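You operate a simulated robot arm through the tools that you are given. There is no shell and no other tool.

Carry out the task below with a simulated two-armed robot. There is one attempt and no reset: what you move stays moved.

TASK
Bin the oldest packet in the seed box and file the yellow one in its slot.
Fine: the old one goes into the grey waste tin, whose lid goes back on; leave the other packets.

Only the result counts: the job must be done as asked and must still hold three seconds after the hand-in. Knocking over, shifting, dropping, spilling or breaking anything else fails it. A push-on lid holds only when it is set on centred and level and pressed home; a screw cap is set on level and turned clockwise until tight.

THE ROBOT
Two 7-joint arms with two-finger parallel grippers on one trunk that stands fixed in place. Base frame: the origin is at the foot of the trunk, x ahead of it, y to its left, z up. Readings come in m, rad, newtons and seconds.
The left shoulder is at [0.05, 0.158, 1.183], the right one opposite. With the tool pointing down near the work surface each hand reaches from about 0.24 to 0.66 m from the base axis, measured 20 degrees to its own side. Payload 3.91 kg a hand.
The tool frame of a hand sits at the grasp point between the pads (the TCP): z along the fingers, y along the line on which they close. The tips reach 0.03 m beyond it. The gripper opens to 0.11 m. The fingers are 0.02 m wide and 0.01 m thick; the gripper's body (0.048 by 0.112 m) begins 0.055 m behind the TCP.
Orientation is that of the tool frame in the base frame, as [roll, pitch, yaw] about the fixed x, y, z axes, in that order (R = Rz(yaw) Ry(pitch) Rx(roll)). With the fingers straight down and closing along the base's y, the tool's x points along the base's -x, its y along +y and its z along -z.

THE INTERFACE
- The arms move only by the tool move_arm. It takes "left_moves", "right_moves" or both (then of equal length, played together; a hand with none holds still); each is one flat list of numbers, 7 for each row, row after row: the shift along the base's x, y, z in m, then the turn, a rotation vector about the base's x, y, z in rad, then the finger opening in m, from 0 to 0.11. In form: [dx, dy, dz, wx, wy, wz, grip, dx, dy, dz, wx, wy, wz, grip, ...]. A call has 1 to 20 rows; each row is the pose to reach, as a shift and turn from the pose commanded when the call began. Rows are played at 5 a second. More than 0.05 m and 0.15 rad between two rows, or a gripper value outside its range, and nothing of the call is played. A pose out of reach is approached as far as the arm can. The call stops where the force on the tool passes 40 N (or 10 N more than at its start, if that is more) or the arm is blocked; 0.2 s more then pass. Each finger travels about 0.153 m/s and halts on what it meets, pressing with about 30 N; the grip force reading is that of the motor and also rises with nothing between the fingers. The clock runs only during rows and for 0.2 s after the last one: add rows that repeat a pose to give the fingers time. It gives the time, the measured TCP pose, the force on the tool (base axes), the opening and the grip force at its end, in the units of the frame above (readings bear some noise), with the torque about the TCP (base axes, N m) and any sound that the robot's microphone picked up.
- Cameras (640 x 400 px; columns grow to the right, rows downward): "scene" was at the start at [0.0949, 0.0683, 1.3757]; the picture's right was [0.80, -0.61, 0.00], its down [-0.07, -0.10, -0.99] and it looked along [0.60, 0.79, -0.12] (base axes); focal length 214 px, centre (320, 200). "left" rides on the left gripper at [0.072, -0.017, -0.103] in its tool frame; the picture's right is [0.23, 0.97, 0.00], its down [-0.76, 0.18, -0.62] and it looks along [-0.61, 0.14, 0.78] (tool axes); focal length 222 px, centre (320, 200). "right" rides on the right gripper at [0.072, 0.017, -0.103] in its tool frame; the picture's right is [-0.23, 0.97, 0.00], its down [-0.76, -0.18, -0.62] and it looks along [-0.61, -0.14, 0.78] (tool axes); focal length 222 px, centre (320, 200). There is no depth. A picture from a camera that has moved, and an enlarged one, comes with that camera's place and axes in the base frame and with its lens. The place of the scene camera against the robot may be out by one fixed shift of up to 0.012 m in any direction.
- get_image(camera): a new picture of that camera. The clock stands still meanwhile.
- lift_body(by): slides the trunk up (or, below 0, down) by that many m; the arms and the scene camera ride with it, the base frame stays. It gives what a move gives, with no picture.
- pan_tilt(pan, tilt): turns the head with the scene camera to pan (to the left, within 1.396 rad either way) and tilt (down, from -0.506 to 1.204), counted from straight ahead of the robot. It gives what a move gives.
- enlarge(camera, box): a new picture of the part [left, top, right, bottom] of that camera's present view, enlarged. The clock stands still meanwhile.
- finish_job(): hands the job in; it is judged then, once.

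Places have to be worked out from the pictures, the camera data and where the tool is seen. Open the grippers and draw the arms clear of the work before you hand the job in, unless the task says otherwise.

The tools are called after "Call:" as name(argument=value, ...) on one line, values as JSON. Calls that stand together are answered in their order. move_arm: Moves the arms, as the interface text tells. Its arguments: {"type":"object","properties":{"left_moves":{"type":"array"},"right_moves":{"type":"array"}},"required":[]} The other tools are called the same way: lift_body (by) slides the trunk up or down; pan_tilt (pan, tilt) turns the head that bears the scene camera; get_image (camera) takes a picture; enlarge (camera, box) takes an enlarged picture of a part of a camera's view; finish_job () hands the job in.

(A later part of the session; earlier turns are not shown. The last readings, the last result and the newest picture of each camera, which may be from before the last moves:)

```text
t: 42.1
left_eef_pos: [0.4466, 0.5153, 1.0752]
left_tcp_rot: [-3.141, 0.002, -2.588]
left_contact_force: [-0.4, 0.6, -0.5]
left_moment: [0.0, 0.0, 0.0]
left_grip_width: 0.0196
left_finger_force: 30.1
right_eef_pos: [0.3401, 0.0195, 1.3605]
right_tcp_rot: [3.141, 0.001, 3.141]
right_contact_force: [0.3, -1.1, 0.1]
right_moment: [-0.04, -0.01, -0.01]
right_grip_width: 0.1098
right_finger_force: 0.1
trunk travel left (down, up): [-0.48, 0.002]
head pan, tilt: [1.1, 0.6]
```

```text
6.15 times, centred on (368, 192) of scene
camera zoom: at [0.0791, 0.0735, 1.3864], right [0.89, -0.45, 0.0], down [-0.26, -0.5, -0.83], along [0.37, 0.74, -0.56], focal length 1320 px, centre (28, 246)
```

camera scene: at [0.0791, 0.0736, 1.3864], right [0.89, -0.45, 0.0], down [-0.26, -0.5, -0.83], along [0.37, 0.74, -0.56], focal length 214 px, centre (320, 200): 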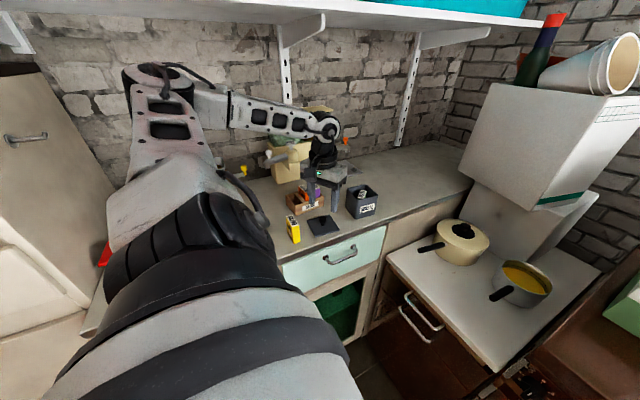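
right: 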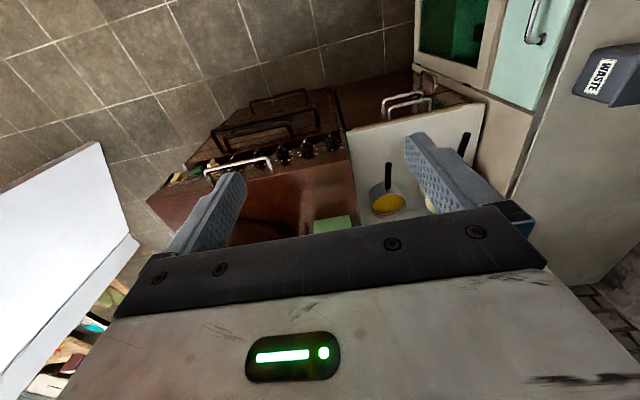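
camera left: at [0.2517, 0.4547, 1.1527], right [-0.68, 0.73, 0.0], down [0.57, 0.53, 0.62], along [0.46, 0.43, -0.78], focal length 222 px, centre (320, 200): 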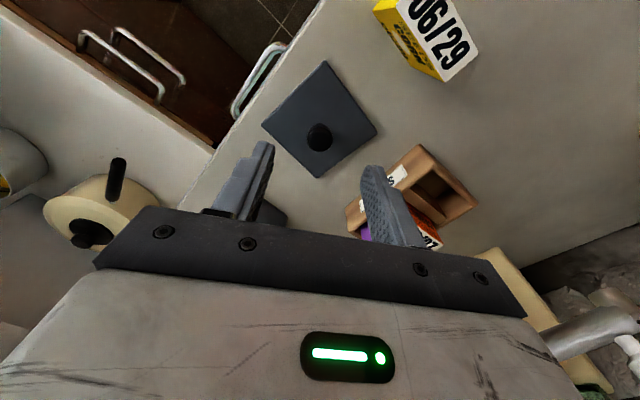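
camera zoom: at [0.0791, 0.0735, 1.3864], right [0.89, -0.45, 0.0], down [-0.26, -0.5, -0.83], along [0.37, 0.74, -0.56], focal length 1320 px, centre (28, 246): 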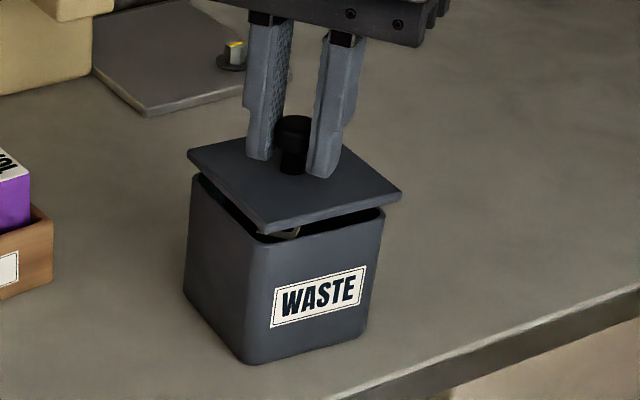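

The lid seems close but I want to measure any offset accurately. I take strong enlargements of the lid and rim from the scene camera.

Call:
enlarge(camera="scene", box=[350, 176, 390, 200])

Call:
enlarge(camera="left", box=[260, 60, 380, 140])

```text
16.00 times, centred on (370, 188) of scene
camera zoom: at [0.0791, 0.0735, 1.3864], right [0.89, -0.45, 0.0], down [-0.26, -0.5, -0.83], along [0.37, 0.74, -0.56], focal length 3432 px, centre (-480, 392)
```

zoom: 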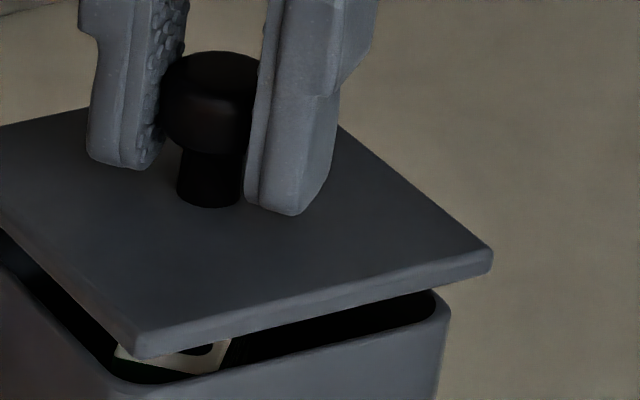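

```text
5.00 times, centred on (320, 100) of left
camera zoom: at [0.393, 0.4615, 1.1778], right [-0.71, 0.71, 0.0], down [0.55, 0.55, 0.62], along [0.44, 0.44, -0.78], focal length 1111 px, centre (320, 700)
```

zoom: 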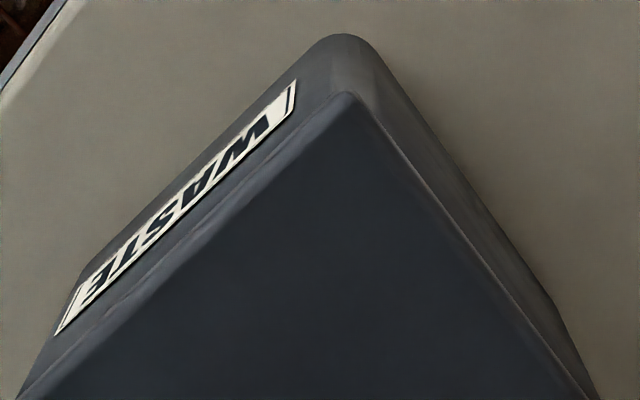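

I also enlarge the left part of the lid and rim to compare the overhang on both sides.

Call:
enlarge(camera="scene", box=[340, 176, 380, 200])

Call:
enlarge(camera="scene", box=[345, 175, 395, 220])

```text
16.00 times, centred on (360, 188) of scene
camera zoom: at [0.0791, 0.0735, 1.3864], right [0.89, -0.45, 0.0], down [-0.26, -0.5, -0.83], along [0.37, 0.74, -0.56], focal length 3432 px, centre (-320, 392)
```

zoom: 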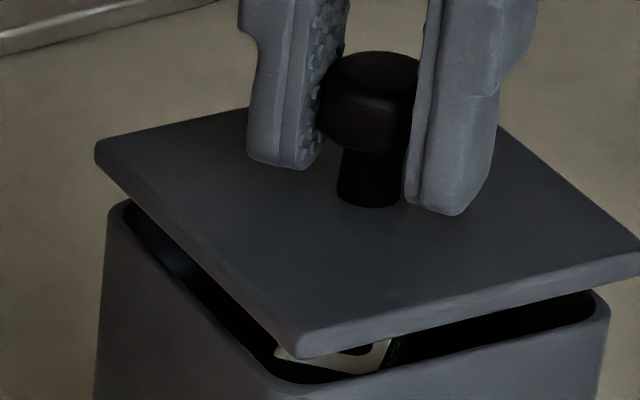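

```text
8.89 times, centred on (370, 198) of scene
camera zoom: at [0.0791, 0.0735, 1.3864], right [0.89, -0.45, 0.0], down [-0.26, -0.5, -0.83], along [0.37, 0.74, -0.56], focal length 1906 px, centre (-124, 222)
```

zoom: 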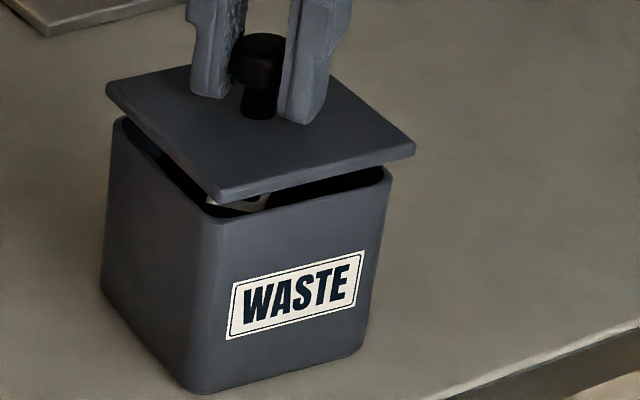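

Both views put the lid 1–2 mm too far in +x relative to the rim, with its yaw matching. I shift −1.5 mm in x and lower it gently to contact.

Call:
move_arm(left_moves=[-0.0015, 0, 0, 0, 0, 0, 0.0, -0.0015, 0, -0.003, 0, 0, 0, 0.0, -0.0015, 0, -0.005, 0, 0, 0, 0.0, -0.0015, 0, -0.0065, 0, 0, 0, 0.0, -0.0015, 0, -0.0075, 0, 0, 0, 0.0])

Call:
enlarge(camera="scene", box=[345, 175, 395, 220])

```text
t: 43.3
left_eef_pos: [0.4445, 0.5138, 1.0662]
left_tcp_rot: [3.142, 0.002, -2.586]
left_contact_force: [-0.4, 0.3, 0.3]
left_moment: [0.02, 0.04, 0.02]
left_grip_width: 0.0195
left_finger_force: 30.3
right_eef_pos: [0.34, 0.0185, 1.3601]
right_tcp_rot: [3.141, 0.002, -3.139]
right_contact_force: [0.1, -0.2, -0.3]
right_moment: [0.01, -0.01, -0.05]
right_grip_width: 0.1098
right_finger_force: 0.0
trunk travel left (down, up): [-0.48, 0.002]
head pan, tilt: [1.1, 0.6]
```

```text
8.89 times, centred on (370, 198) of scene
camera zoom: at [0.0792, 0.0736, 1.3864], right [0.89, -0.45, 0.0], down [-0.26, -0.5, -0.83], along [0.37, 0.74, -0.56], focal length 1906 px, centre (-124, 222)
```

zoom: 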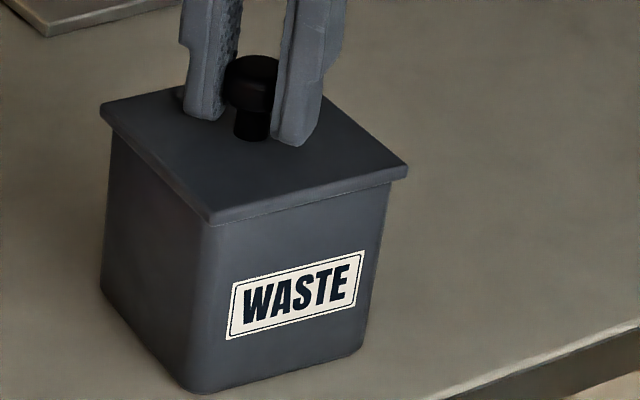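

The lid now sits where it originally did, within a fraction of a millimetre in this view. I press down in 1 mm steps, watching force and listening for the snap.

Call:
move_arm(left_moves=[0, 0, -0.001, 0, 0, 0, 0.0, 0, 0, -0.002, 0, 0, 0, 0.0, 0, 0, -0.003, 0, 0, 0, 0.0])

```text
t: 44.1
left_eef_pos: [0.4441, 0.5144, 1.0647]
left_tcp_rot: [3.142, 0.001, -2.588]
left_contact_force: [2.1, 0.5, 4.0]
left_moment: [-0.05, 0.09, -0.03]
left_grip_width: 0.0197
left_finger_force: 29.6
right_eef_pos: [0.3407, 0.0198, 1.3607]
right_tcp_rot: [3.141, 0.002, -3.14]
right_contact_force: [-0.1, 0.4, 0.2]
right_moment: [0.04, -0.02, 0.02]
right_grip_width: 0.1099
right_finger_force: 0.2
trunk travel left (down, up): [-0.48, 0.002]
head pan, tilt: [1.1, 0.6]
```

Contact has begun at about 4 N. I keep pressing.

Call:
move_arm(left_moves=[0, 0, -0.001, 0, 0, 0, 0.0, 0, 0, -0.002, 0, 0, 0, 0.0, 0, 0, -0.003, 0, 0, 0, 0.0])

Call:
enlarge(camera="scene", box=[345, 175, 395, 220])

```text
t: 44.9
left_eef_pos: [0.445, 0.5137, 1.0646]
left_tcp_rot: [3.141, 0.009, -2.588]
left_contact_force: [2.6, 6.9, 22.3]
left_moment: [-0.05, 0.39, -0.05]
left_grip_width: 0.0199
left_finger_force: 30.4
right_eef_pos: [0.3392, 0.0182, 1.3617]
right_tcp_rot: [3.138, 0.001, 3.141]
right_contact_force: [0.1, -1.5, -0.2]
right_moment: [0.0, 0.06, -0.02]
right_grip_width: 0.1102
right_finger_force: 0.1
trunk travel left (down, up): [-0.48, 0.002]
head pan, tilt: [1.1, 0.6]
```

```text
8.89 times, centred on (370, 198) of scene
camera zoom: at [0.0778, 0.0723, 1.3868], right [0.89, -0.45, 0.0], down [-0.26, -0.5, -0.83], along [0.38, 0.74, -0.56], focal length 1906 px, centre (-124, 222)
```

zoom: 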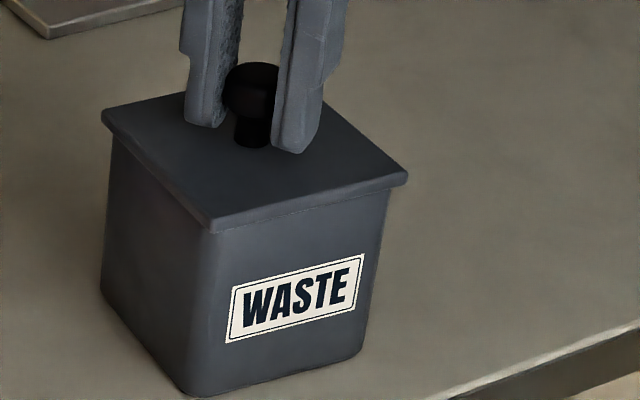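

22 N and no snap yet, so I press further toward the limit.

Call:
move_arm(left_moves=[0, 0, -0.001, 0, 0, 0, 0.0, 0, 0, -0.002, 0, 0, 0, 0.0, 0, 0, -0.003, 0, 0, 0, 0.0])

Call:
enlarge(camera="scene", box=[345, 175, 395, 220])

```text
t: 45.7
left_eef_pos: [0.4436, 0.5123, 1.0619]
left_tcp_rot: [-3.14, 0.007, -2.588]
left_contact_force: [0.9, 6.6, 31.1]
left_moment: [0.26, -0.03, -0.02]
left_grip_width: 0.0197
left_finger_force: 29.6
right_eef_pos: [0.3393, 0.0173, 1.3615]
right_tcp_rot: [3.137, 0.004, 3.141]
right_contact_force: [0.4, -1.3, 0.2]
right_moment: [0.02, -0.01, 0.0]
right_grip_width: 0.1099
right_finger_force: 0.1
trunk travel left (down, up): [-0.48, 0.002]
head pan, tilt: [1.1, 0.6]
```

```text
8.89 times, centred on (370, 198) of scene
camera zoom: at [0.0768, 0.0716, 1.3868], right [0.89, -0.45, 0.0], down [-0.25, -0.5, -0.83], along [0.38, 0.74, -0.56], focal length 1906 px, centre (-124, 222)
```

zoom: 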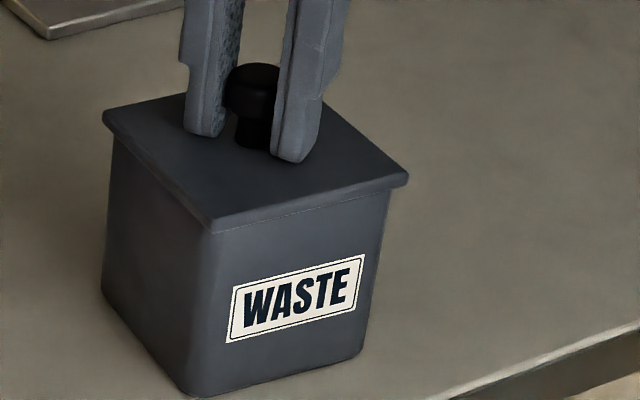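

The fingers are sliding down the knob rather than transmitting more force, and the tips are nearly on the lid. Pressing on lets both tips push the lid evenly beside the knob, so I press a little more.

Call:
move_arm(left_moves=[0, 0, -0.001, 0, 0, 0, 0.0, 0, 0, -0.002, 0, 0, 0, 0.0, 0, 0, -0.003, 0, 0, 0, 0.0])

```text
t: 46.5
left_eef_pos: [0.4453, 0.5139, 1.0619]
left_tcp_rot: [-3.138, 0.012, -2.589]
left_contact_force: [-5.2, -0.1, 17.1]
left_moment: [-0.19, 0.66, 0.02]
left_grip_width: 0.0198
left_finger_force: 30.2
right_eef_pos: [0.3391, 0.0178, 1.3617]
right_tcp_rot: [3.138, 0.004, 3.141]
right_contact_force: [-0.4, -0.1, 0.8]
right_moment: [0.02, 0.0, 0.01]
right_grip_width: 0.1102
right_finger_force: 0.0
trunk travel left (down, up): [-0.48, 0.002]
head pan, tilt: [1.1, 0.6]
stopped in row 3 (left hand): the force on the tool passed its limit at 42 N (the readings are from after the stop); the commanded pose is now the measured one
```

The force peaked at 42 N and the call stopped with no snap heard. I look closely at the lid's seating.

Call:
enlarge(camera="scene", box=[345, 175, 395, 220])

Call:
enlarge(camera="left", box=[220, 50, 440, 240])

```text
8.89 times, centred on (370, 198) of scene
camera zoom: at [0.0775, 0.0721, 1.3862], right [0.89, -0.45, 0.0], down [-0.26, -0.5, -0.83], along [0.38, 0.74, -0.56], focal length 1906 px, centre (-124, 222)
```

zoom: 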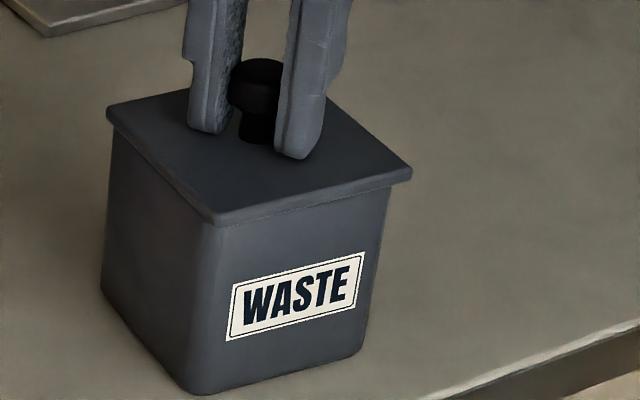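

```text
2.11 times, centred on (330, 145) of left
camera zoom: at [0.3914, 0.4606, 1.1634], right [-0.71, 0.71, -0.01], down [0.55, 0.55, 0.63], along [0.45, 0.44, -0.77], focal length 468 px, centre (299, 316)
```

zoom: 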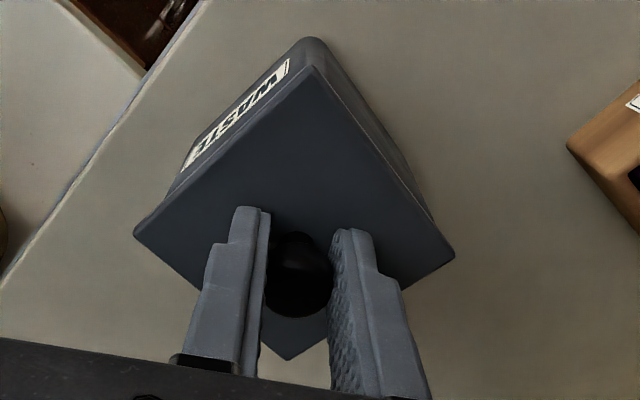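

No snap, and the lid seems to have drifted about 2 mm. I zoom in on the seam to see whether the lid is flush and centred.

Call:
enlarge(camera="scene", box=[344, 180, 374, 204])

Call:
enlarge(camera="scene", box=[364, 180, 394, 204])

```text
16.00 times, centred on (359, 192) of scene
camera zoom: at [0.0775, 0.0721, 1.3862], right [0.89, -0.45, 0.0], down [-0.26, -0.5, -0.83], along [0.38, 0.74, -0.56], focal length 3432 px, centre (-304, 328)
```

zoom: 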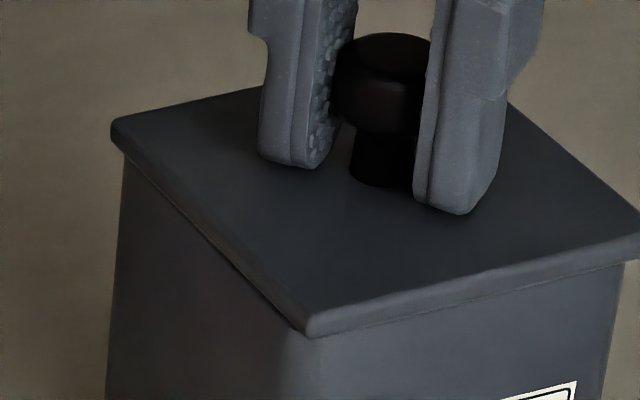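

```text
16.00 times, centred on (379, 192) of scene
camera zoom: at [0.0775, 0.0721, 1.3862], right [0.89, -0.45, 0.0], down [-0.26, -0.5, -0.83], along [0.38, 0.74, -0.56], focal length 3432 px, centre (-624, 328)
```

zoom: 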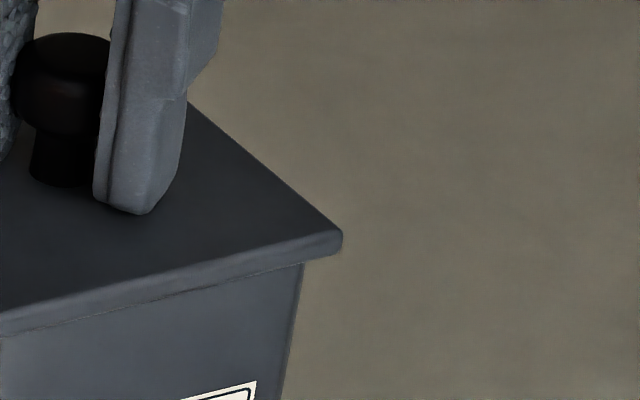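

The lid lies flush but about 2 mm toward the camera's right relative to the rim. I relieve the force slightly, then examine the overhang from the hand camera at high zoom.

Call:
move_arm(left_moves=[0, 0, 0.001, 0, 0, 0, 0.0, 0, 0, 0.0015, 0, 0, 0, 0.0])

Call:
enlarge(camera="left", box=[260, 60, 380, 140])

Call:
enlarge(camera="scene", box=[344, 176, 394, 206])

```text
t: 47.1
left_eef_pos: [0.4456, 0.5138, 1.0617]
left_tcp_rot: [-3.139, 0.013, -2.587]
left_contact_force: [-0.3, 3.1, 16.1]
left_moment: [0.04, 0.2, -0.03]
left_grip_width: 0.0198
left_finger_force: 30.1
right_eef_pos: [0.3395, 0.0188, 1.3617]
right_tcp_rot: [3.138, 0.003, -3.142]
right_contact_force: [-0.2, 0.4, 0.7]
right_moment: [-0.03, 0.01, -0.01]
right_grip_width: 0.1098
right_finger_force: 0.1
trunk travel left (down, up): [-0.48, 0.002]
head pan, tilt: [1.1, 0.6]
```

```text
5.00 times, centred on (320, 100) of left
camera zoom: at [0.3915, 0.4605, 1.1633], right [-0.71, 0.71, -0.01], down [0.55, 0.55, 0.63], along [0.45, 0.44, -0.77], focal length 1111 px, centre (320, 700)
```

zoom: 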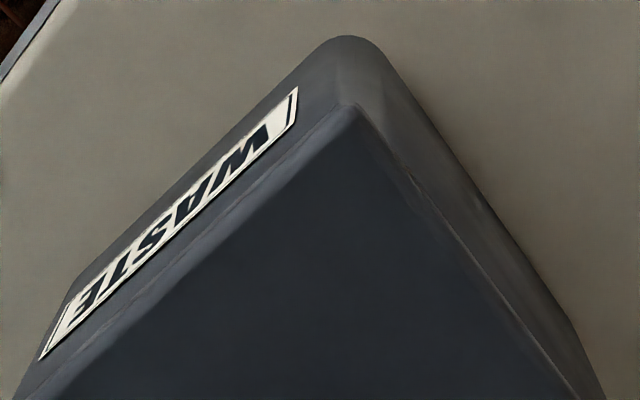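

```text
12.80 times, centred on (369, 191) of scene
camera zoom: at [0.0778, 0.0724, 1.3865], right [0.89, -0.45, 0.0], down [-0.26, -0.5, -0.83], along [0.38, 0.74, -0.56], focal length 2745 px, centre (-307, 315)
```

zoom: 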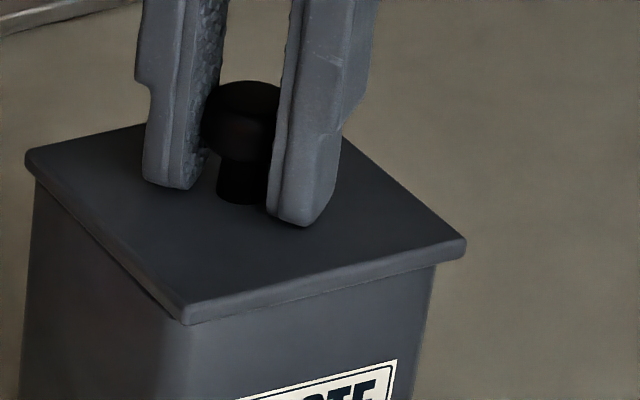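

Hand-camera geometry gives overhangs of 1.5 mm on the left and 3.5 mm in front where about 3 mm each is expected, so the lid is off by roughly (+0.0017, −0.0007). I lift it a few millimetres off the rim to re-centre it.

Call:
move_arm(left_moves=[0, 0, 0.003, 0, 0, 0, 0.0, 0, 0, 0.006, 0, 0, 0, 0.0, 0, 0, 0.009, 0, 0, 0, 0.0, 0, 0, 0.009, 0, 0, 0, 0.0])

Call:
enlarge(camera="scene", box=[344, 176, 394, 206])

Call:
enlarge(camera="left", box=[260, 60, 380, 140])

```text
t: 48.1
left_eef_pos: [0.4457, 0.5156, 1.0684]
left_tcp_rot: [-3.14, 0.007, -2.588]
left_contact_force: [-0.3, 0.1, 0.1]
left_moment: [0.02, 0.0, 0.01]
left_grip_width: 0.0195
left_finger_force: 30.1
right_eef_pos: [0.3408, 0.0191, 1.3601]
right_tcp_rot: [3.138, 0.001, 3.141]
right_contact_force: [1.0, 0.3, -0.3]
right_moment: [0.01, -0.01, 0.02]
right_grip_width: 0.1097
right_finger_force: 0.0
trunk travel left (down, up): [-0.48, 0.002]
head pan, tilt: [1.1, 0.6]
```

```text
12.80 times, centred on (369, 191) of scene
camera zoom: at [0.0791, 0.0736, 1.3864], right [0.89, -0.45, 0.0], down [-0.26, -0.5, -0.83], along [0.37, 0.74, -0.56], focal length 2745 px, centre (-307, 315)
```

zoom: 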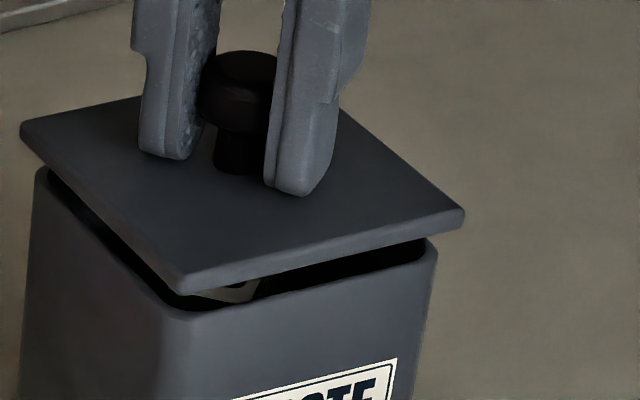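

```text
5.00 times, centred on (320, 100) of left
camera zoom: at [0.3915, 0.4625, 1.1707], right [-0.71, 0.71, 0.0], down [0.55, 0.55, 0.63], along [0.45, 0.44, -0.78], focal length 1111 px, centre (320, 700)
```

zoom: 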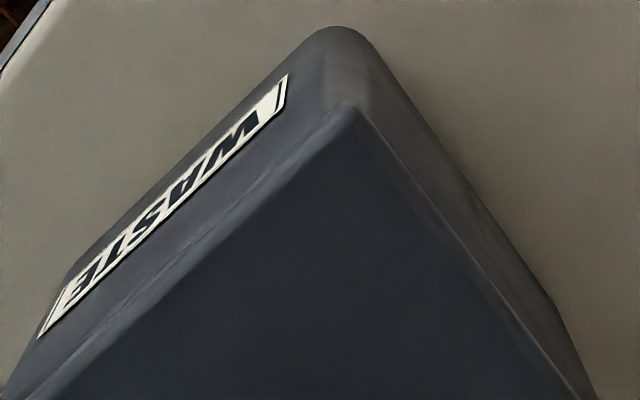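

Lifted, the lid is centred within a millimetre, so pressing makes the arm give by about 2 mm toward −y and drags the gripped lid. I set it down lightly here, release the knob, and will then press straight on the knob's top with closed fingers.

Call:
move_arm(left_moves=[0, 0, -0.002, 0, 0, 0, 0.0, 0, 0, -0.004, 0, 0, 0, 0.0, 0, 0, -0.005, 0, 0, 0, 0.0])

```text
t: 48.9
left_eef_pos: [0.4458, 0.5149, 1.0647]
left_tcp_rot: [-3.14, 0.009, -2.587]
left_contact_force: [0.2, -0.1, -0.7]
left_moment: [0.01, -0.02, -0.02]
left_grip_width: 0.0195
left_finger_force: 30.5
right_eef_pos: [0.3415, 0.0194, 1.361]
right_tcp_rot: [3.14, 0.003, -3.14]
right_contact_force: [-0.6, -1.0, -0.2]
right_moment: [0.02, 0.03, 0.04]
right_grip_width: 0.1099
right_finger_force: 0.1
trunk travel left (down, up): [-0.48, 0.002]
head pan, tilt: [1.1, 0.6]
```

No contact yet, so I lower a bit more.

Call:
move_arm(left_moves=[0, 0, -0.001, 0, 0, 0, 0.0, 0, 0, -0.002, 0, 0, 0, 0.0])

```text
t: 49.5
left_eef_pos: [0.4461, 0.5149, 1.0614]
left_tcp_rot: [-3.14, 0.007, -2.585]
left_contact_force: [0.2, 0.9, -0.1]
left_moment: [-0.03, -0.02, -0.05]
left_grip_width: 0.0199
left_finger_force: 30.1
right_eef_pos: [0.3406, 0.0201, 1.361]
right_tcp_rot: [3.14, 0.003, -3.142]
right_contact_force: [0.5, 0.1, -0.2]
right_moment: [-0.01, 0.03, 0.0]
right_grip_width: 0.1102
right_finger_force: 0.0
trunk travel left (down, up): [-0.48, 0.002]
head pan, tilt: [1.1, 0.6]
```

Call:
move_arm(left_moves=[0, 0, -0.001, 0, 0, 0, 0.0, 0, 0, -0.002, 0, 0, 0, 0.0])

Call:
enlarge(camera="scene", box=[344, 176, 394, 206])

```text
t: 50.1
left_eef_pos: [0.4461, 0.5147, 1.0616]
left_tcp_rot: [-3.14, 0.012, -2.587]
left_contact_force: [-1.5, 0.3, 7.0]
left_moment: [0.14, -0.01, 0.03]
left_grip_width: 0.0194
left_finger_force: 30.1
right_eef_pos: [0.3393, 0.0193, 1.362]
right_tcp_rot: [3.136, 0.001, 3.141]
right_contact_force: [0.3, -0.4, 1.0]
right_moment: [0.01, -0.01, -0.01]
right_grip_width: 0.1101
right_finger_force: 0.0
trunk travel left (down, up): [-0.48, 0.002]
head pan, tilt: [1.1, 0.6]
```

```text
12.80 times, centred on (369, 191) of scene
camera zoom: at [0.0785, 0.0729, 1.3866], right [0.89, -0.45, 0.0], down [-0.26, -0.5, -0.83], along [0.37, 0.74, -0.56], focal length 2745 px, centre (-307, 315)
```

zoom: 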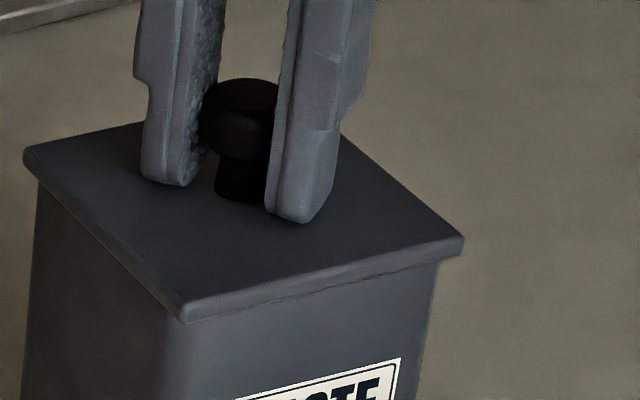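

The lid rests on the rim with 7 N and is centred within 1 mm. I release the knob, rise above it and close the fingers, also correcting the slight tilt of the tool.

Call:
move_arm(left_moves=[0, 0, 0.001, 0, 0, 0, 0.0, 0, 0, 0.001, 0, 0, 0, 0.03, 0, 0, 0.001, 0, 0, 0, 0.05, 0, 0, 0.02, 0, 0, 0, 0.06, 0, 0, 0.05, -0.002, 0.007, 0, 0.06, 0, 0, 0.055, -0.002, 0.007, 0, 0.02, 0, 0, 0.055, -0.002, 0.007, 0, 0.0, 0, 0, 0.055, -0.002, 0.007, 0, 0.0])

Call:
enlarge(camera="left", box=[220, 30, 440, 240])

Call:
enlarge(camera="scene", box=[344, 166, 394, 206])

```text
t: 51.9
left_eef_pos: [0.4484, 0.5143, 1.1129]
left_tcp_rot: [3.141, 0.002, -2.586]
left_contact_force: [-0.1, 0.3, 0.0]
left_moment: [-0.03, -0.02, 0.0]
left_grip_width: 0.0002
left_finger_force: 30.6
right_eef_pos: [0.3408, 0.0193, 1.3611]
right_tcp_rot: [3.139, 0.001, -3.141]
right_contact_force: [-0.4, -0.3, 1.2]
right_moment: [0.0, -0.01, 0.0]
right_grip_width: 0.11
right_finger_force: 0.1
trunk travel left (down, up): [-0.48, 0.002]
head pan, tilt: [1.1, 0.6]
heard: snap
```

```text
1.90 times, centred on (330, 135) of left
camera zoom: at [0.3943, 0.4619, 1.2166], right [-0.71, 0.71, 0.0], down [0.55, 0.55, 0.62], along [0.44, 0.44, -0.78], focal length 423 px, centre (301, 324)
```

zoom: 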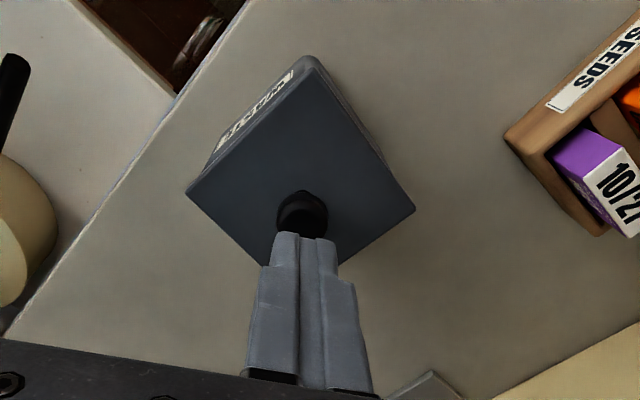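

```text
10.00 times, centred on (369, 186) of scene
camera zoom: at [0.0791, 0.0736, 1.3864], right [0.89, -0.45, 0.0], down [-0.26, -0.5, -0.83], along [0.37, 0.74, -0.56], focal length 2145 px, centre (-170, 340)
```

zoom: 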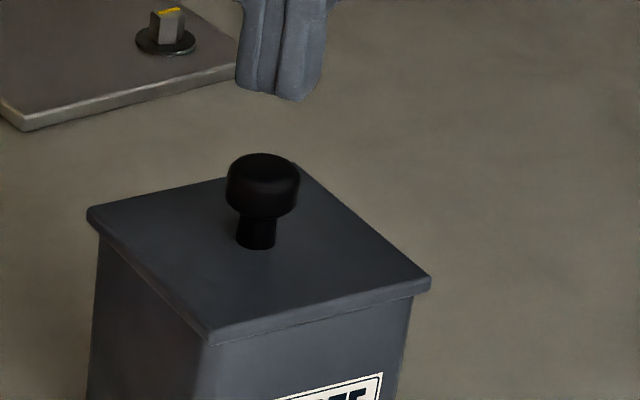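

A snap was heard as the knob was released, which means the lid latched onto the tin. It looks level and centred. Next is the yellow packet: I turn the hand to yaw ≈ 0.02 with the half-turn orientation while moving to above (0.213, 0.502).

Call:
move_arm(left_moves=[0, 0, 0.015, 0, 0, 0.145, 0.0, -0.01, -0.001, 0.015, 0, 0, 0.29, 0.02, -0.023, -0.0015, 0.015, 0, 0, 0.435, 0.04, -0.036, -0.002, 0.015, 0, 0, 0.58, 0.06, -0.05, -0.003, 0.015, 0, 0, 0.725, 0.08, -0.064, -0.0035, 0.015, 0, 0, 0.87, 0.08, -0.078, -0.004, 0.015, 0, 0, 1.015, 0.08, -0.092, -0.005, 0.015, 0, 0, 1.16, 0.08, -0.106, -0.006, 0.015, 0, 0, 1.305, 0.08, -0.12, -0.0065, 0.015, 0, 0, 1.45, 0.08, -0.134, -0.007, 0.015, 0, 0, 1.595, 0.08, -0.148, -0.008, 0.015, 0, 0, 1.74, 0.08, -0.162, -0.009, 0.015, 0, 0, 1.885, 0.08, -0.176, -0.0095, 0.015, 0, 0, 2.03, 0.08, -0.19, -0.01, 0.015, 0, 0, 2.175, 0.08, -0.204, -0.011, 0.015, 0, 0, 2.32, 0.08, -0.218, -0.0115, 0.015, 0, 0, 2.465, 0.08, -0.233, -0.0125, 0.015, 0, 0, 2.605, 0.08])

Call:
get_image(camera="left")

Call:
get_image(camera="scene")

```text
t: 55.7
left_eef_pos: [0.2135, 0.5032, 1.1295]
left_tcp_rot: [-3.141, 0.003, 0.021]
left_contact_force: [0.8, -0.3, -0.5]
left_moment: [0.0, 0.03, -0.02]
left_grip_width: 0.0798
left_finger_force: 0.1
right_eef_pos: [0.3401, 0.019, 1.3613]
right_tcp_rot: [3.138, 0.001, 3.14]
right_contact_force: [0.0, 0.6, -0.1]
right_moment: [0.01, 0.0, -0.01]
right_grip_width: 0.11
right_finger_force: 0.0
trunk travel left (down, up): [-0.48, 0.002]
head pan, tilt: [1.1, 0.6]
```

```text
taken
camera left: at [0.2855, 0.5216, 1.2329], right [0.25, -0.97, 0.0], down [-0.76, -0.19, 0.62], along [-0.61, -0.15, -0.78], focal length 222 px, centre (320, 200)
```

left: 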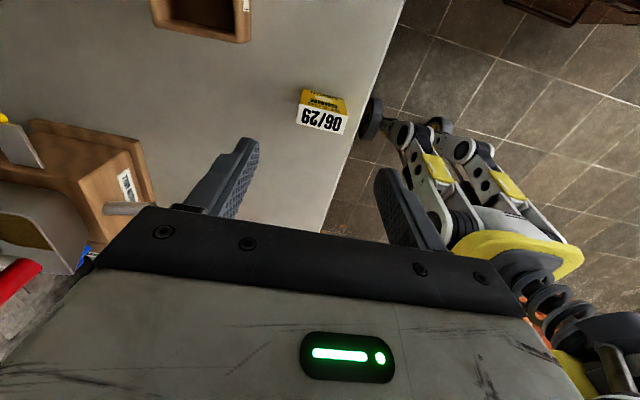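

```text
taken
camera scene: at [0.0788, 0.0734, 1.3864], right [0.89, -0.45, 0.0], down [-0.26, -0.5, -0.83], along [0.37, 0.74, -0.56], focal length 214 px, centre (320, 200)
```

scene: 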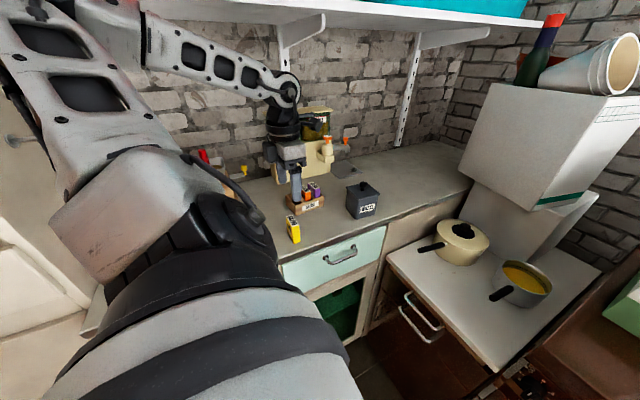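

The hand is over the yellow packet and the tin stands closed. I enlarge the hand's view to refine the packet's pose.

Call:
enlarge(camera="left", box=[260, 60, 400, 160])

```text
4.00 times, centred on (330, 110) of left
camera zoom: at [0.2855, 0.5216, 1.2329], right [0.25, -0.97, 0.0], down [-0.76, -0.19, 0.62], along [-0.61, -0.15, -0.78], focal length 888 px, centre (280, 560)
```

zoom: 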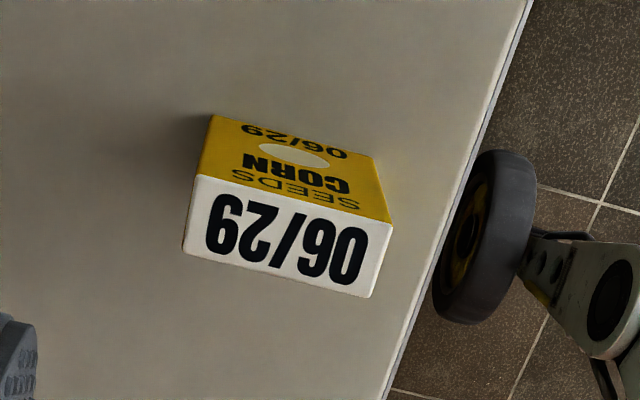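

The yellow packet's top centre is (0.213, 0.501, ≈1.011), yaw ≈ 0.008. I correct by (−0.001, −0.002), turn −0.012 and descend to just above grip height.

Call:
move_arm(left_moves=[-0.0005, -0.001, -0.03, 0, 0, -0.006, 0.08, -0.0008, -0.0021, -0.06, 0, 0, -0.012, 0.075, -0.0008, -0.0021, -0.085, 0, 0, -0.012, 0.07, -0.0008, -0.0021, -0.1, 0, 0, -0.012, 0.07])

Call:
enlarge(camera="left", box=[210, 90, 430, 230])

Call:
enlarge(camera="scene", box=[260, 150, 340, 250])

```text
t: 56.7
left_eef_pos: [0.2107, 0.5014, 1.0305]
left_tcp_rot: [-3.14, 0.003, 0.007]
left_contact_force: [1.1, 0.1, 0.0]
left_moment: [0.01, 0.01, 0.02]
left_grip_width: 0.0701
left_finger_force: 0.1
right_eef_pos: [0.341, 0.0184, 1.3605]
right_tcp_rot: [3.139, 0.002, -3.141]
right_contact_force: [0.3, -0.1, -0.6]
right_moment: [0.0, -0.01, 0.02]
right_grip_width: 0.1102
right_finger_force: 0.1
trunk travel left (down, up): [-0.48, 0.002]
head pan, tilt: [1.1, 0.6]
```

```text
2.86 times, centred on (320, 160) of left
camera zoom: at [0.2838, 0.5184, 1.1327], right [0.23, -0.97, 0.0], down [-0.76, -0.18, 0.62], along [-0.61, -0.14, -0.78], focal length 635 px, centre (320, 314)
```

zoom: 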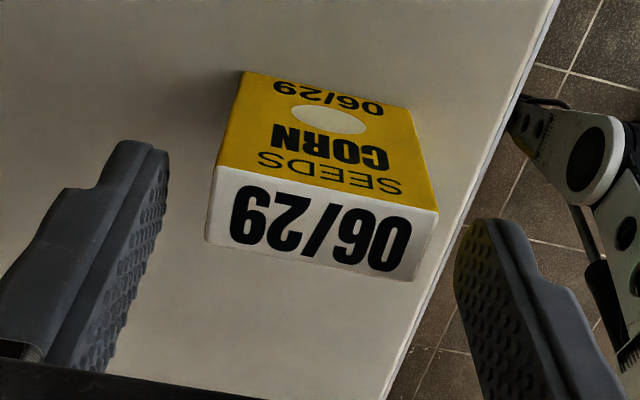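

```text
4.00 times, centred on (300, 200) of scene
camera zoom: at [0.0792, 0.0736, 1.3864], right [0.89, -0.45, 0.0], down [-0.26, -0.5, -0.83], along [0.37, 0.74, -0.57], focal length 858 px, centre (400, 200)
```

zoom: 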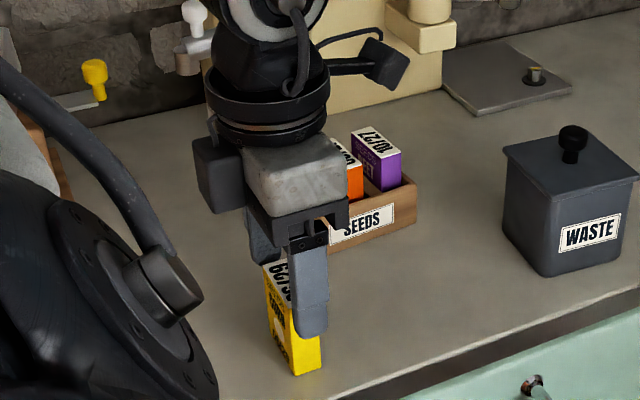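

The packet centre is confirmed at (0.213, 0.5015) and the hand is within about 1 mm. I make the fine shift, go down to the grip height and close.

Call:
move_arm(left_moves=[0.0011, 0.0006, -0.006, 0, 0, 0, 0.07, 0.0011, 0.0006, -0.0115, 0, 0, 0, 0.07, 0.0011, 0.0006, -0.0115, 0, 0, 0, 0.04, 0.0011, 0.0006, -0.0115, 0, 0, 0, 0.03, 0.0011, 0.0006, -0.0115, 0, 0, 0, 0.03])

Call:
enlarge(camera="left", box=[210, 90, 430, 230])

```text
t: 57.9
left_eef_pos: [0.2133, 0.5018, 1.0183]
left_tcp_rot: [3.141, 0.003, 0.007]
left_contact_force: [0.0, -0.5, 0.5]
left_moment: [0.01, -0.02, -0.01]
left_grip_width: 0.049
left_finger_force: 30.2
right_eef_pos: [0.3416, 0.0193, 1.3611]
right_tcp_rot: [3.139, 0.002, -3.141]
right_contact_force: [-0.9, -0.1, -0.1]
right_moment: [0.0, 0.05, 0.01]
right_grip_width: 0.1101
right_finger_force: 0.0
trunk travel left (down, up): [-0.48, 0.002]
head pan, tilt: [1.1, 0.6]
```

```text
2.86 times, centred on (320, 160) of left
camera zoom: at [0.2852, 0.5182, 1.121], right [0.23, -0.97, 0.0], down [-0.76, -0.18, 0.62], along [-0.61, -0.15, -0.78], focal length 635 px, centre (320, 314)
```

zoom: 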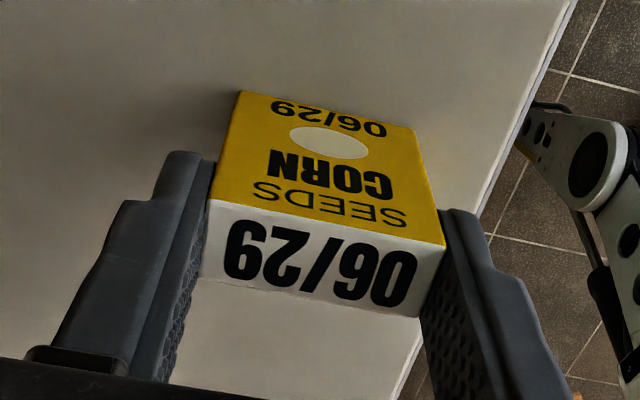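

The grip on yellow matches the earlier grip on green almost pixel for pixel, so the same hand pose will seat it. I lift it straight up and carry it over the empty slot, turning to the box's yaw.

Call:
move_arm(left_moves=[0, 0, 0.01, 0, 0, 0, 0.03, 0, 0, 0.03, 0, 0, 0, 0.03, 0, 0, 0.06, 0, 0, 0, 0.03, 0, 0, 0.095, 0, 0, 0, 0.03, 0.0137, 0.031, 0.095, 0, 0, 0.025, 0.03, 0.0274, 0.062, 0.095, 0, 0, 0.05, 0.03, 0.041, 0.093, 0.095, 0, 0, 0.075, 0.03, 0.0548, 0.124, 0.095, 0, 0, 0.094, 0.03, 0.0548, 0.124, 0.095, 0, 0, 0.094, 0.03])

Call:
get_image(camera="left")

Call:
enlarge(camera="scene", box=[260, 130, 350, 220])

```text
t: 59.9
left_eef_pos: [0.2667, 0.6257, 1.1138]
left_tcp_rot: [-3.141, 0.001, 0.098]
left_contact_force: [-0.6, 0.1, -0.2]
left_moment: [0.01, -0.03, 0.01]
left_grip_width: 0.0486
left_finger_force: 29.9
right_eef_pos: [0.3403, 0.0196, 1.36]
right_tcp_rot: [3.141, 0.0, 3.141]
right_contact_force: [0.2, -0.8, 0.7]
right_moment: [0.03, -0.01, 0.05]
right_grip_width: 0.11
right_finger_force: 0.1
trunk travel left (down, up): [-0.48, 0.002]
head pan, tilt: [1.1, 0.6]
```

```text
taken
camera left: at [0.3372, 0.6493, 1.2171], right [0.32, -0.95, 0.0], down [-0.74, -0.25, 0.62], along [-0.59, -0.2, -0.78], focal length 222 px, centre (320, 200)
```

left: 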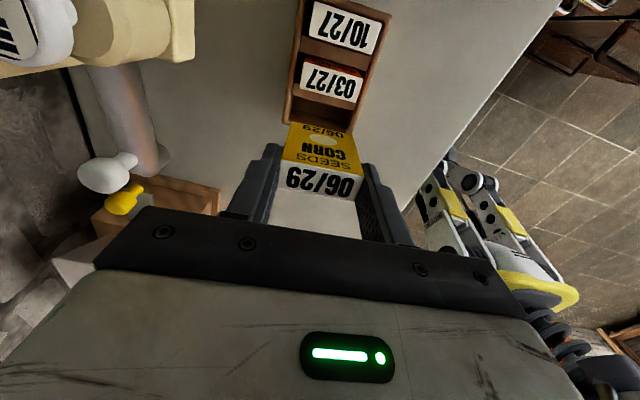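

```text
4.44 times, centred on (305, 175) of scene
camera zoom: at [0.0789, 0.0733, 1.3864], right [0.89, -0.45, 0.0], down [-0.26, -0.5, -0.83], along [0.37, 0.74, -0.56], focal length 953 px, centre (387, 311)
```

zoom: 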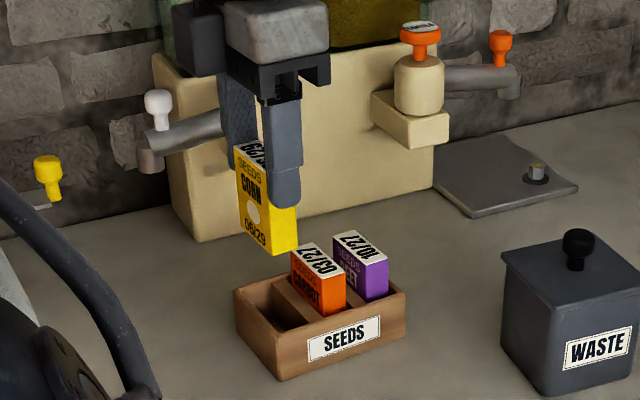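

The packet hangs above the empty slot. I lower it until its bottom is just above the box rim and check the alignment with the slot walls.

Call:
move_arm(left_moves=[0.0008, 0, -0.02, 0, 0, 0.002, 0.03, 0.0008, 0, -0.04, 0, 0, 0.002, 0.03, 0.0008, 0, -0.048, 0, 0, 0.002, 0.03, 0.0008, 0, -0.048, 0, 0, 0.002, 0.03])

Call:
enlarge(camera="left", box=[240, 20, 420, 200])

Call:
enlarge(camera="scene", box=[275, 155, 335, 215])

```text
t: 60.9
left_eef_pos: [0.2689, 0.6255, 1.0642]
left_tcp_rot: [3.141, 0.002, 0.103]
left_contact_force: [0.2, -0.6, 0.3]
left_moment: [-0.01, 0.05, 0.02]
left_grip_width: 0.0485
left_finger_force: 30.2
right_eef_pos: [0.342, 0.0196, 1.3605]
right_tcp_rot: [3.141, 0.001, -3.141]
right_contact_force: [0.2, -0.1, 0.7]
right_moment: [0.02, 0.0, -0.02]
right_grip_width: 0.1099
right_finger_force: 0.0
trunk travel left (down, up): [-0.48, 0.002]
head pan, tilt: [1.1, 0.6]
```

```text
2.22 times, centred on (330, 110) of left
camera zoom: at [0.3378, 0.6492, 1.1678], right [0.33, -0.95, 0.0], down [-0.74, -0.25, 0.62], along [-0.59, -0.2, -0.78], focal length 494 px, centre (298, 400)
```

zoom: 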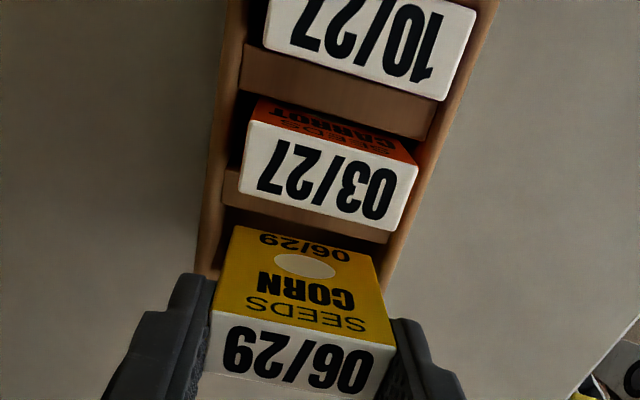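

```text
6.67 times, centred on (305, 185) of scene
camera zoom: at [0.0791, 0.0736, 1.3864], right [0.89, -0.45, 0.0], down [-0.26, -0.5, -0.83], along [0.37, 0.74, -0.56], focal length 1430 px, centre (420, 300)
```

zoom: 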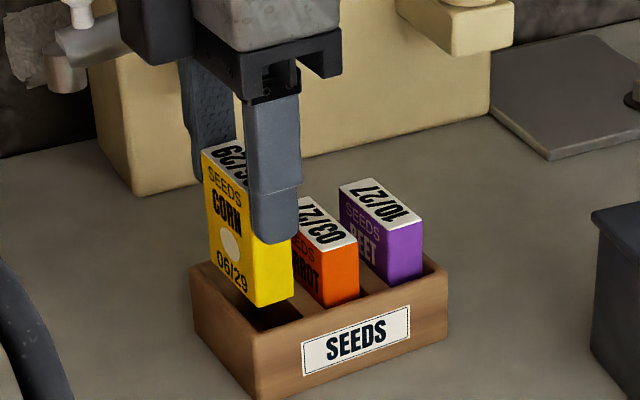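

Alignment looks right: the packet's bottom is between the left wall and divider, centred front to back. I lower 15 mm into the slot and check the force.

Call:
move_arm(left_moves=[0, 0, -0.004, 0, 0, 0, 0.03, 0, 0, -0.008, 0, 0, 0, 0.03, 0, 0, -0.012, 0, 0, 0, 0.03, 0, 0, -0.015, 0, 0, 0, 0.03])

Call:
enlarge(camera="left", box=[240, 40, 420, 220])

Call:
enlarge(camera="scene", box=[275, 155, 335, 215])

```text
t: 61.9
left_eef_pos: [0.2695, 0.625, 1.0501]
left_tcp_rot: [3.14, 0.002, 0.102]
left_contact_force: [0.0, -0.1, -0.5]
left_moment: [-0.02, 0.03, 0.0]
left_grip_width: 0.0486
left_finger_force: 29.3
right_eef_pos: [0.3406, 0.02, 1.3608]
right_tcp_rot: [3.14, 0.002, 3.14]
right_contact_force: [0.5, 0.6, 0.0]
right_moment: [0.0, 0.01, -0.02]
right_grip_width: 0.1101
right_finger_force: 0.0
trunk travel left (down, up): [-0.48, 0.002]
head pan, tilt: [1.1, 0.6]
```

```text
2.22 times, centred on (330, 130) of left
camera zoom: at [0.3391, 0.6487, 1.1532], right [0.33, -0.95, 0.0], down [-0.74, -0.25, 0.62], along [-0.59, -0.2, -0.78], focal length 494 px, centre (298, 356)
```

zoom: 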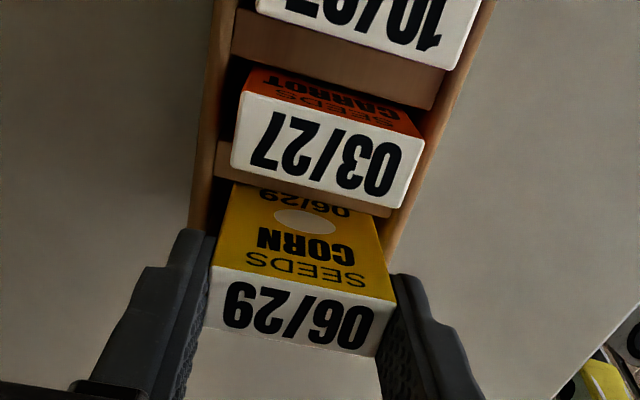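

```text
6.67 times, centred on (305, 185) of scene
camera zoom: at [0.0791, 0.0736, 1.3864], right [0.89, -0.45, 0.0], down [-0.26, -0.5, -0.83], along [0.37, 0.74, -0.56], focal length 1430 px, centre (420, 300)
```

zoom: 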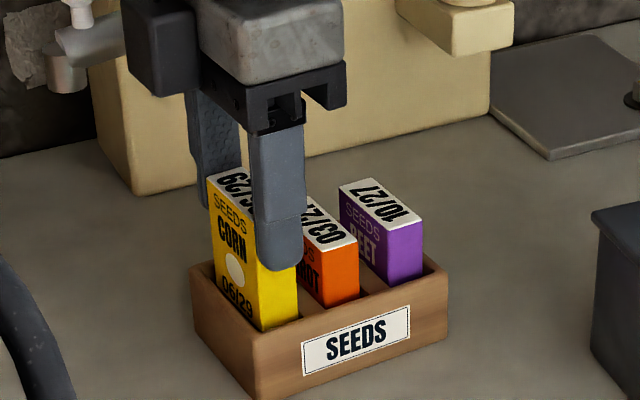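

It is sliding in with no contact force. I lower further toward the seated height in small steps.

Call:
move_arm(left_moves=[0, 0, -0.004, 0, 0, 0, 0.03, 0, 0, -0.008, 0, 0, 0, 0.03, 0, 0, -0.012, 0, 0, 0, 0.03, 0, 0, -0.016, 0, 0, 0, 0.03, 0, 0, -0.02, 0, 0, 0, 0.03])

```text
t: 63.1
left_eef_pos: [0.2687, 0.6246, 1.0294]
left_tcp_rot: [3.141, 0.002, 0.104]
left_contact_force: [-0.4, -1.4, 0.2]
left_moment: [0.0, 0.04, -0.03]
left_grip_width: 0.0487
left_finger_force: 30.0
right_eef_pos: [0.3406, 0.0194, 1.3606]
right_tcp_rot: [3.139, 0.003, 3.142]
right_contact_force: [1.1, -0.2, 0.2]
right_moment: [-0.02, 0.01, -0.01]
right_grip_width: 0.1102
right_finger_force: 0.1
trunk travel left (down, up): [-0.48, 0.002]
head pan, tilt: [1.1, 0.6]
```

Free down to 1.0295. I continue in 1 mm steps until the packet touches the box floor, expected at about 1.024.

Call:
move_arm(left_moves=[0, 0, -0.002, 0, 0, 0, 0.03, 0, 0, -0.004, 0, 0, 0, 0.03, 0, 0, -0.005, 0, 0, 0, 0.03])

Call:
enlarge(camera="scene", box=[275, 155, 335, 215])

```text
t: 63.9
left_eef_pos: [0.2689, 0.6258, 1.0258]
left_tcp_rot: [3.14, -0.001, 0.103]
left_contact_force: [-1.6, 0.3, -1.1]
left_moment: [-0.02, 0.06, -0.01]
left_grip_width: 0.0486
left_finger_force: 30.2
right_eef_pos: [0.3412, 0.0195, 1.3607]
right_tcp_rot: [3.14, 0.0, -3.14]
right_contact_force: [-0.1, -0.7, 0.1]
right_moment: [0.04, 0.0, 0.01]
right_grip_width: 0.1102
right_finger_force: 0.1
trunk travel left (down, up): [-0.48, 0.002]
head pan, tilt: [1.1, 0.6]
```

```text
6.67 times, centred on (305, 185) of scene
camera zoom: at [0.0789, 0.0736, 1.3864], right [0.89, -0.45, 0.0], down [-0.26, -0.5, -0.83], along [0.37, 0.74, -0.56], focal length 1430 px, centre (420, 300)
```

zoom: 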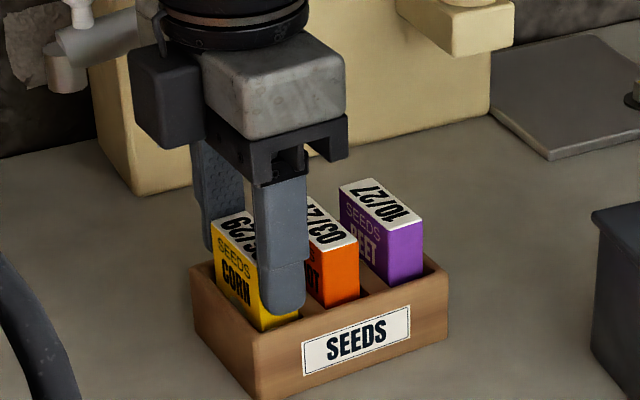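

Nearly seated. I continue two more 1 mm steps.

Call:
move_arm(left_moves=[0, 0, -0.001, 0, 0, 0, 0.03, 0, 0, -0.002, 0, 0, 0, 0.03])

```text
t: 64.5
left_eef_pos: [0.2697, 0.6241, 1.0232]
left_tcp_rot: [3.141, 0.002, 0.101]
left_contact_force: [-0.8, -0.3, 0.4]
left_moment: [-0.05, 0.05, -0.02]
left_grip_width: 0.0488
left_finger_force: 30.3
right_eef_pos: [0.34, 0.0202, 1.3596]
right_tcp_rot: [3.14, 0.003, 3.141]
right_contact_force: [-0.2, -0.1, -1.7]
right_moment: [-0.01, -0.01, 0.03]
right_grip_width: 0.1099
right_finger_force: 0.1
trunk travel left (down, up): [-0.48, 0.002]
head pan, tilt: [1.1, 0.6]
```

Still no clear contact at about 1.023. I try one more millimetre.

Call:
move_arm(left_moves=[0, 0, -0.0005, 0, 0, 0, 0.03, 0, 0, -0.001, 0, 0, 0, 0.03])

Call:
enlarge(camera="left", box=[210, 60, 430, 230])

```text
t: 65.1
left_eef_pos: [0.2681, 0.624, 1.0223]
left_tcp_rot: [-3.141, 0.0, 0.103]
left_contact_force: [-0.6, 0.1, 5.6]
left_moment: [-0.01, -0.04, 0.03]
left_grip_width: 0.0487
left_finger_force: 30.1
right_eef_pos: [0.3411, 0.0202, 1.3611]
right_tcp_rot: [3.14, 0.001, 3.141]
right_contact_force: [-0.6, 0.0, -0.2]
right_moment: [-0.02, -0.01, -0.02]
right_grip_width: 0.1099
right_finger_force: 0.0
trunk travel left (down, up): [-0.48, 0.002]
head pan, tilt: [1.1, 0.6]
```

```text
2.35 times, centred on (320, 145) of left
camera zoom: at [0.3388, 0.649, 1.1259], right [0.33, -0.95, 0.0], down [-0.74, -0.26, 0.62], along [-0.59, -0.2, -0.78], focal length 523 px, centre (320, 329)
```

zoom: 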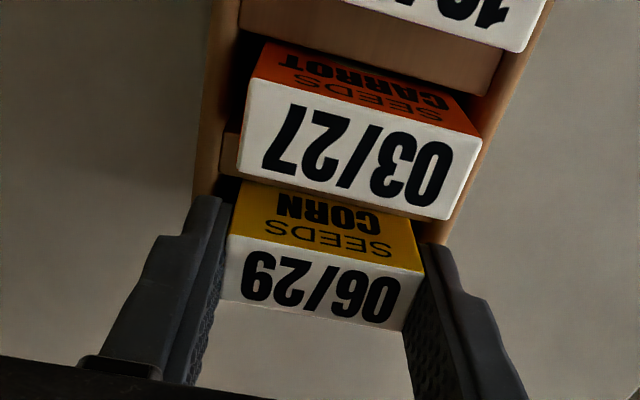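

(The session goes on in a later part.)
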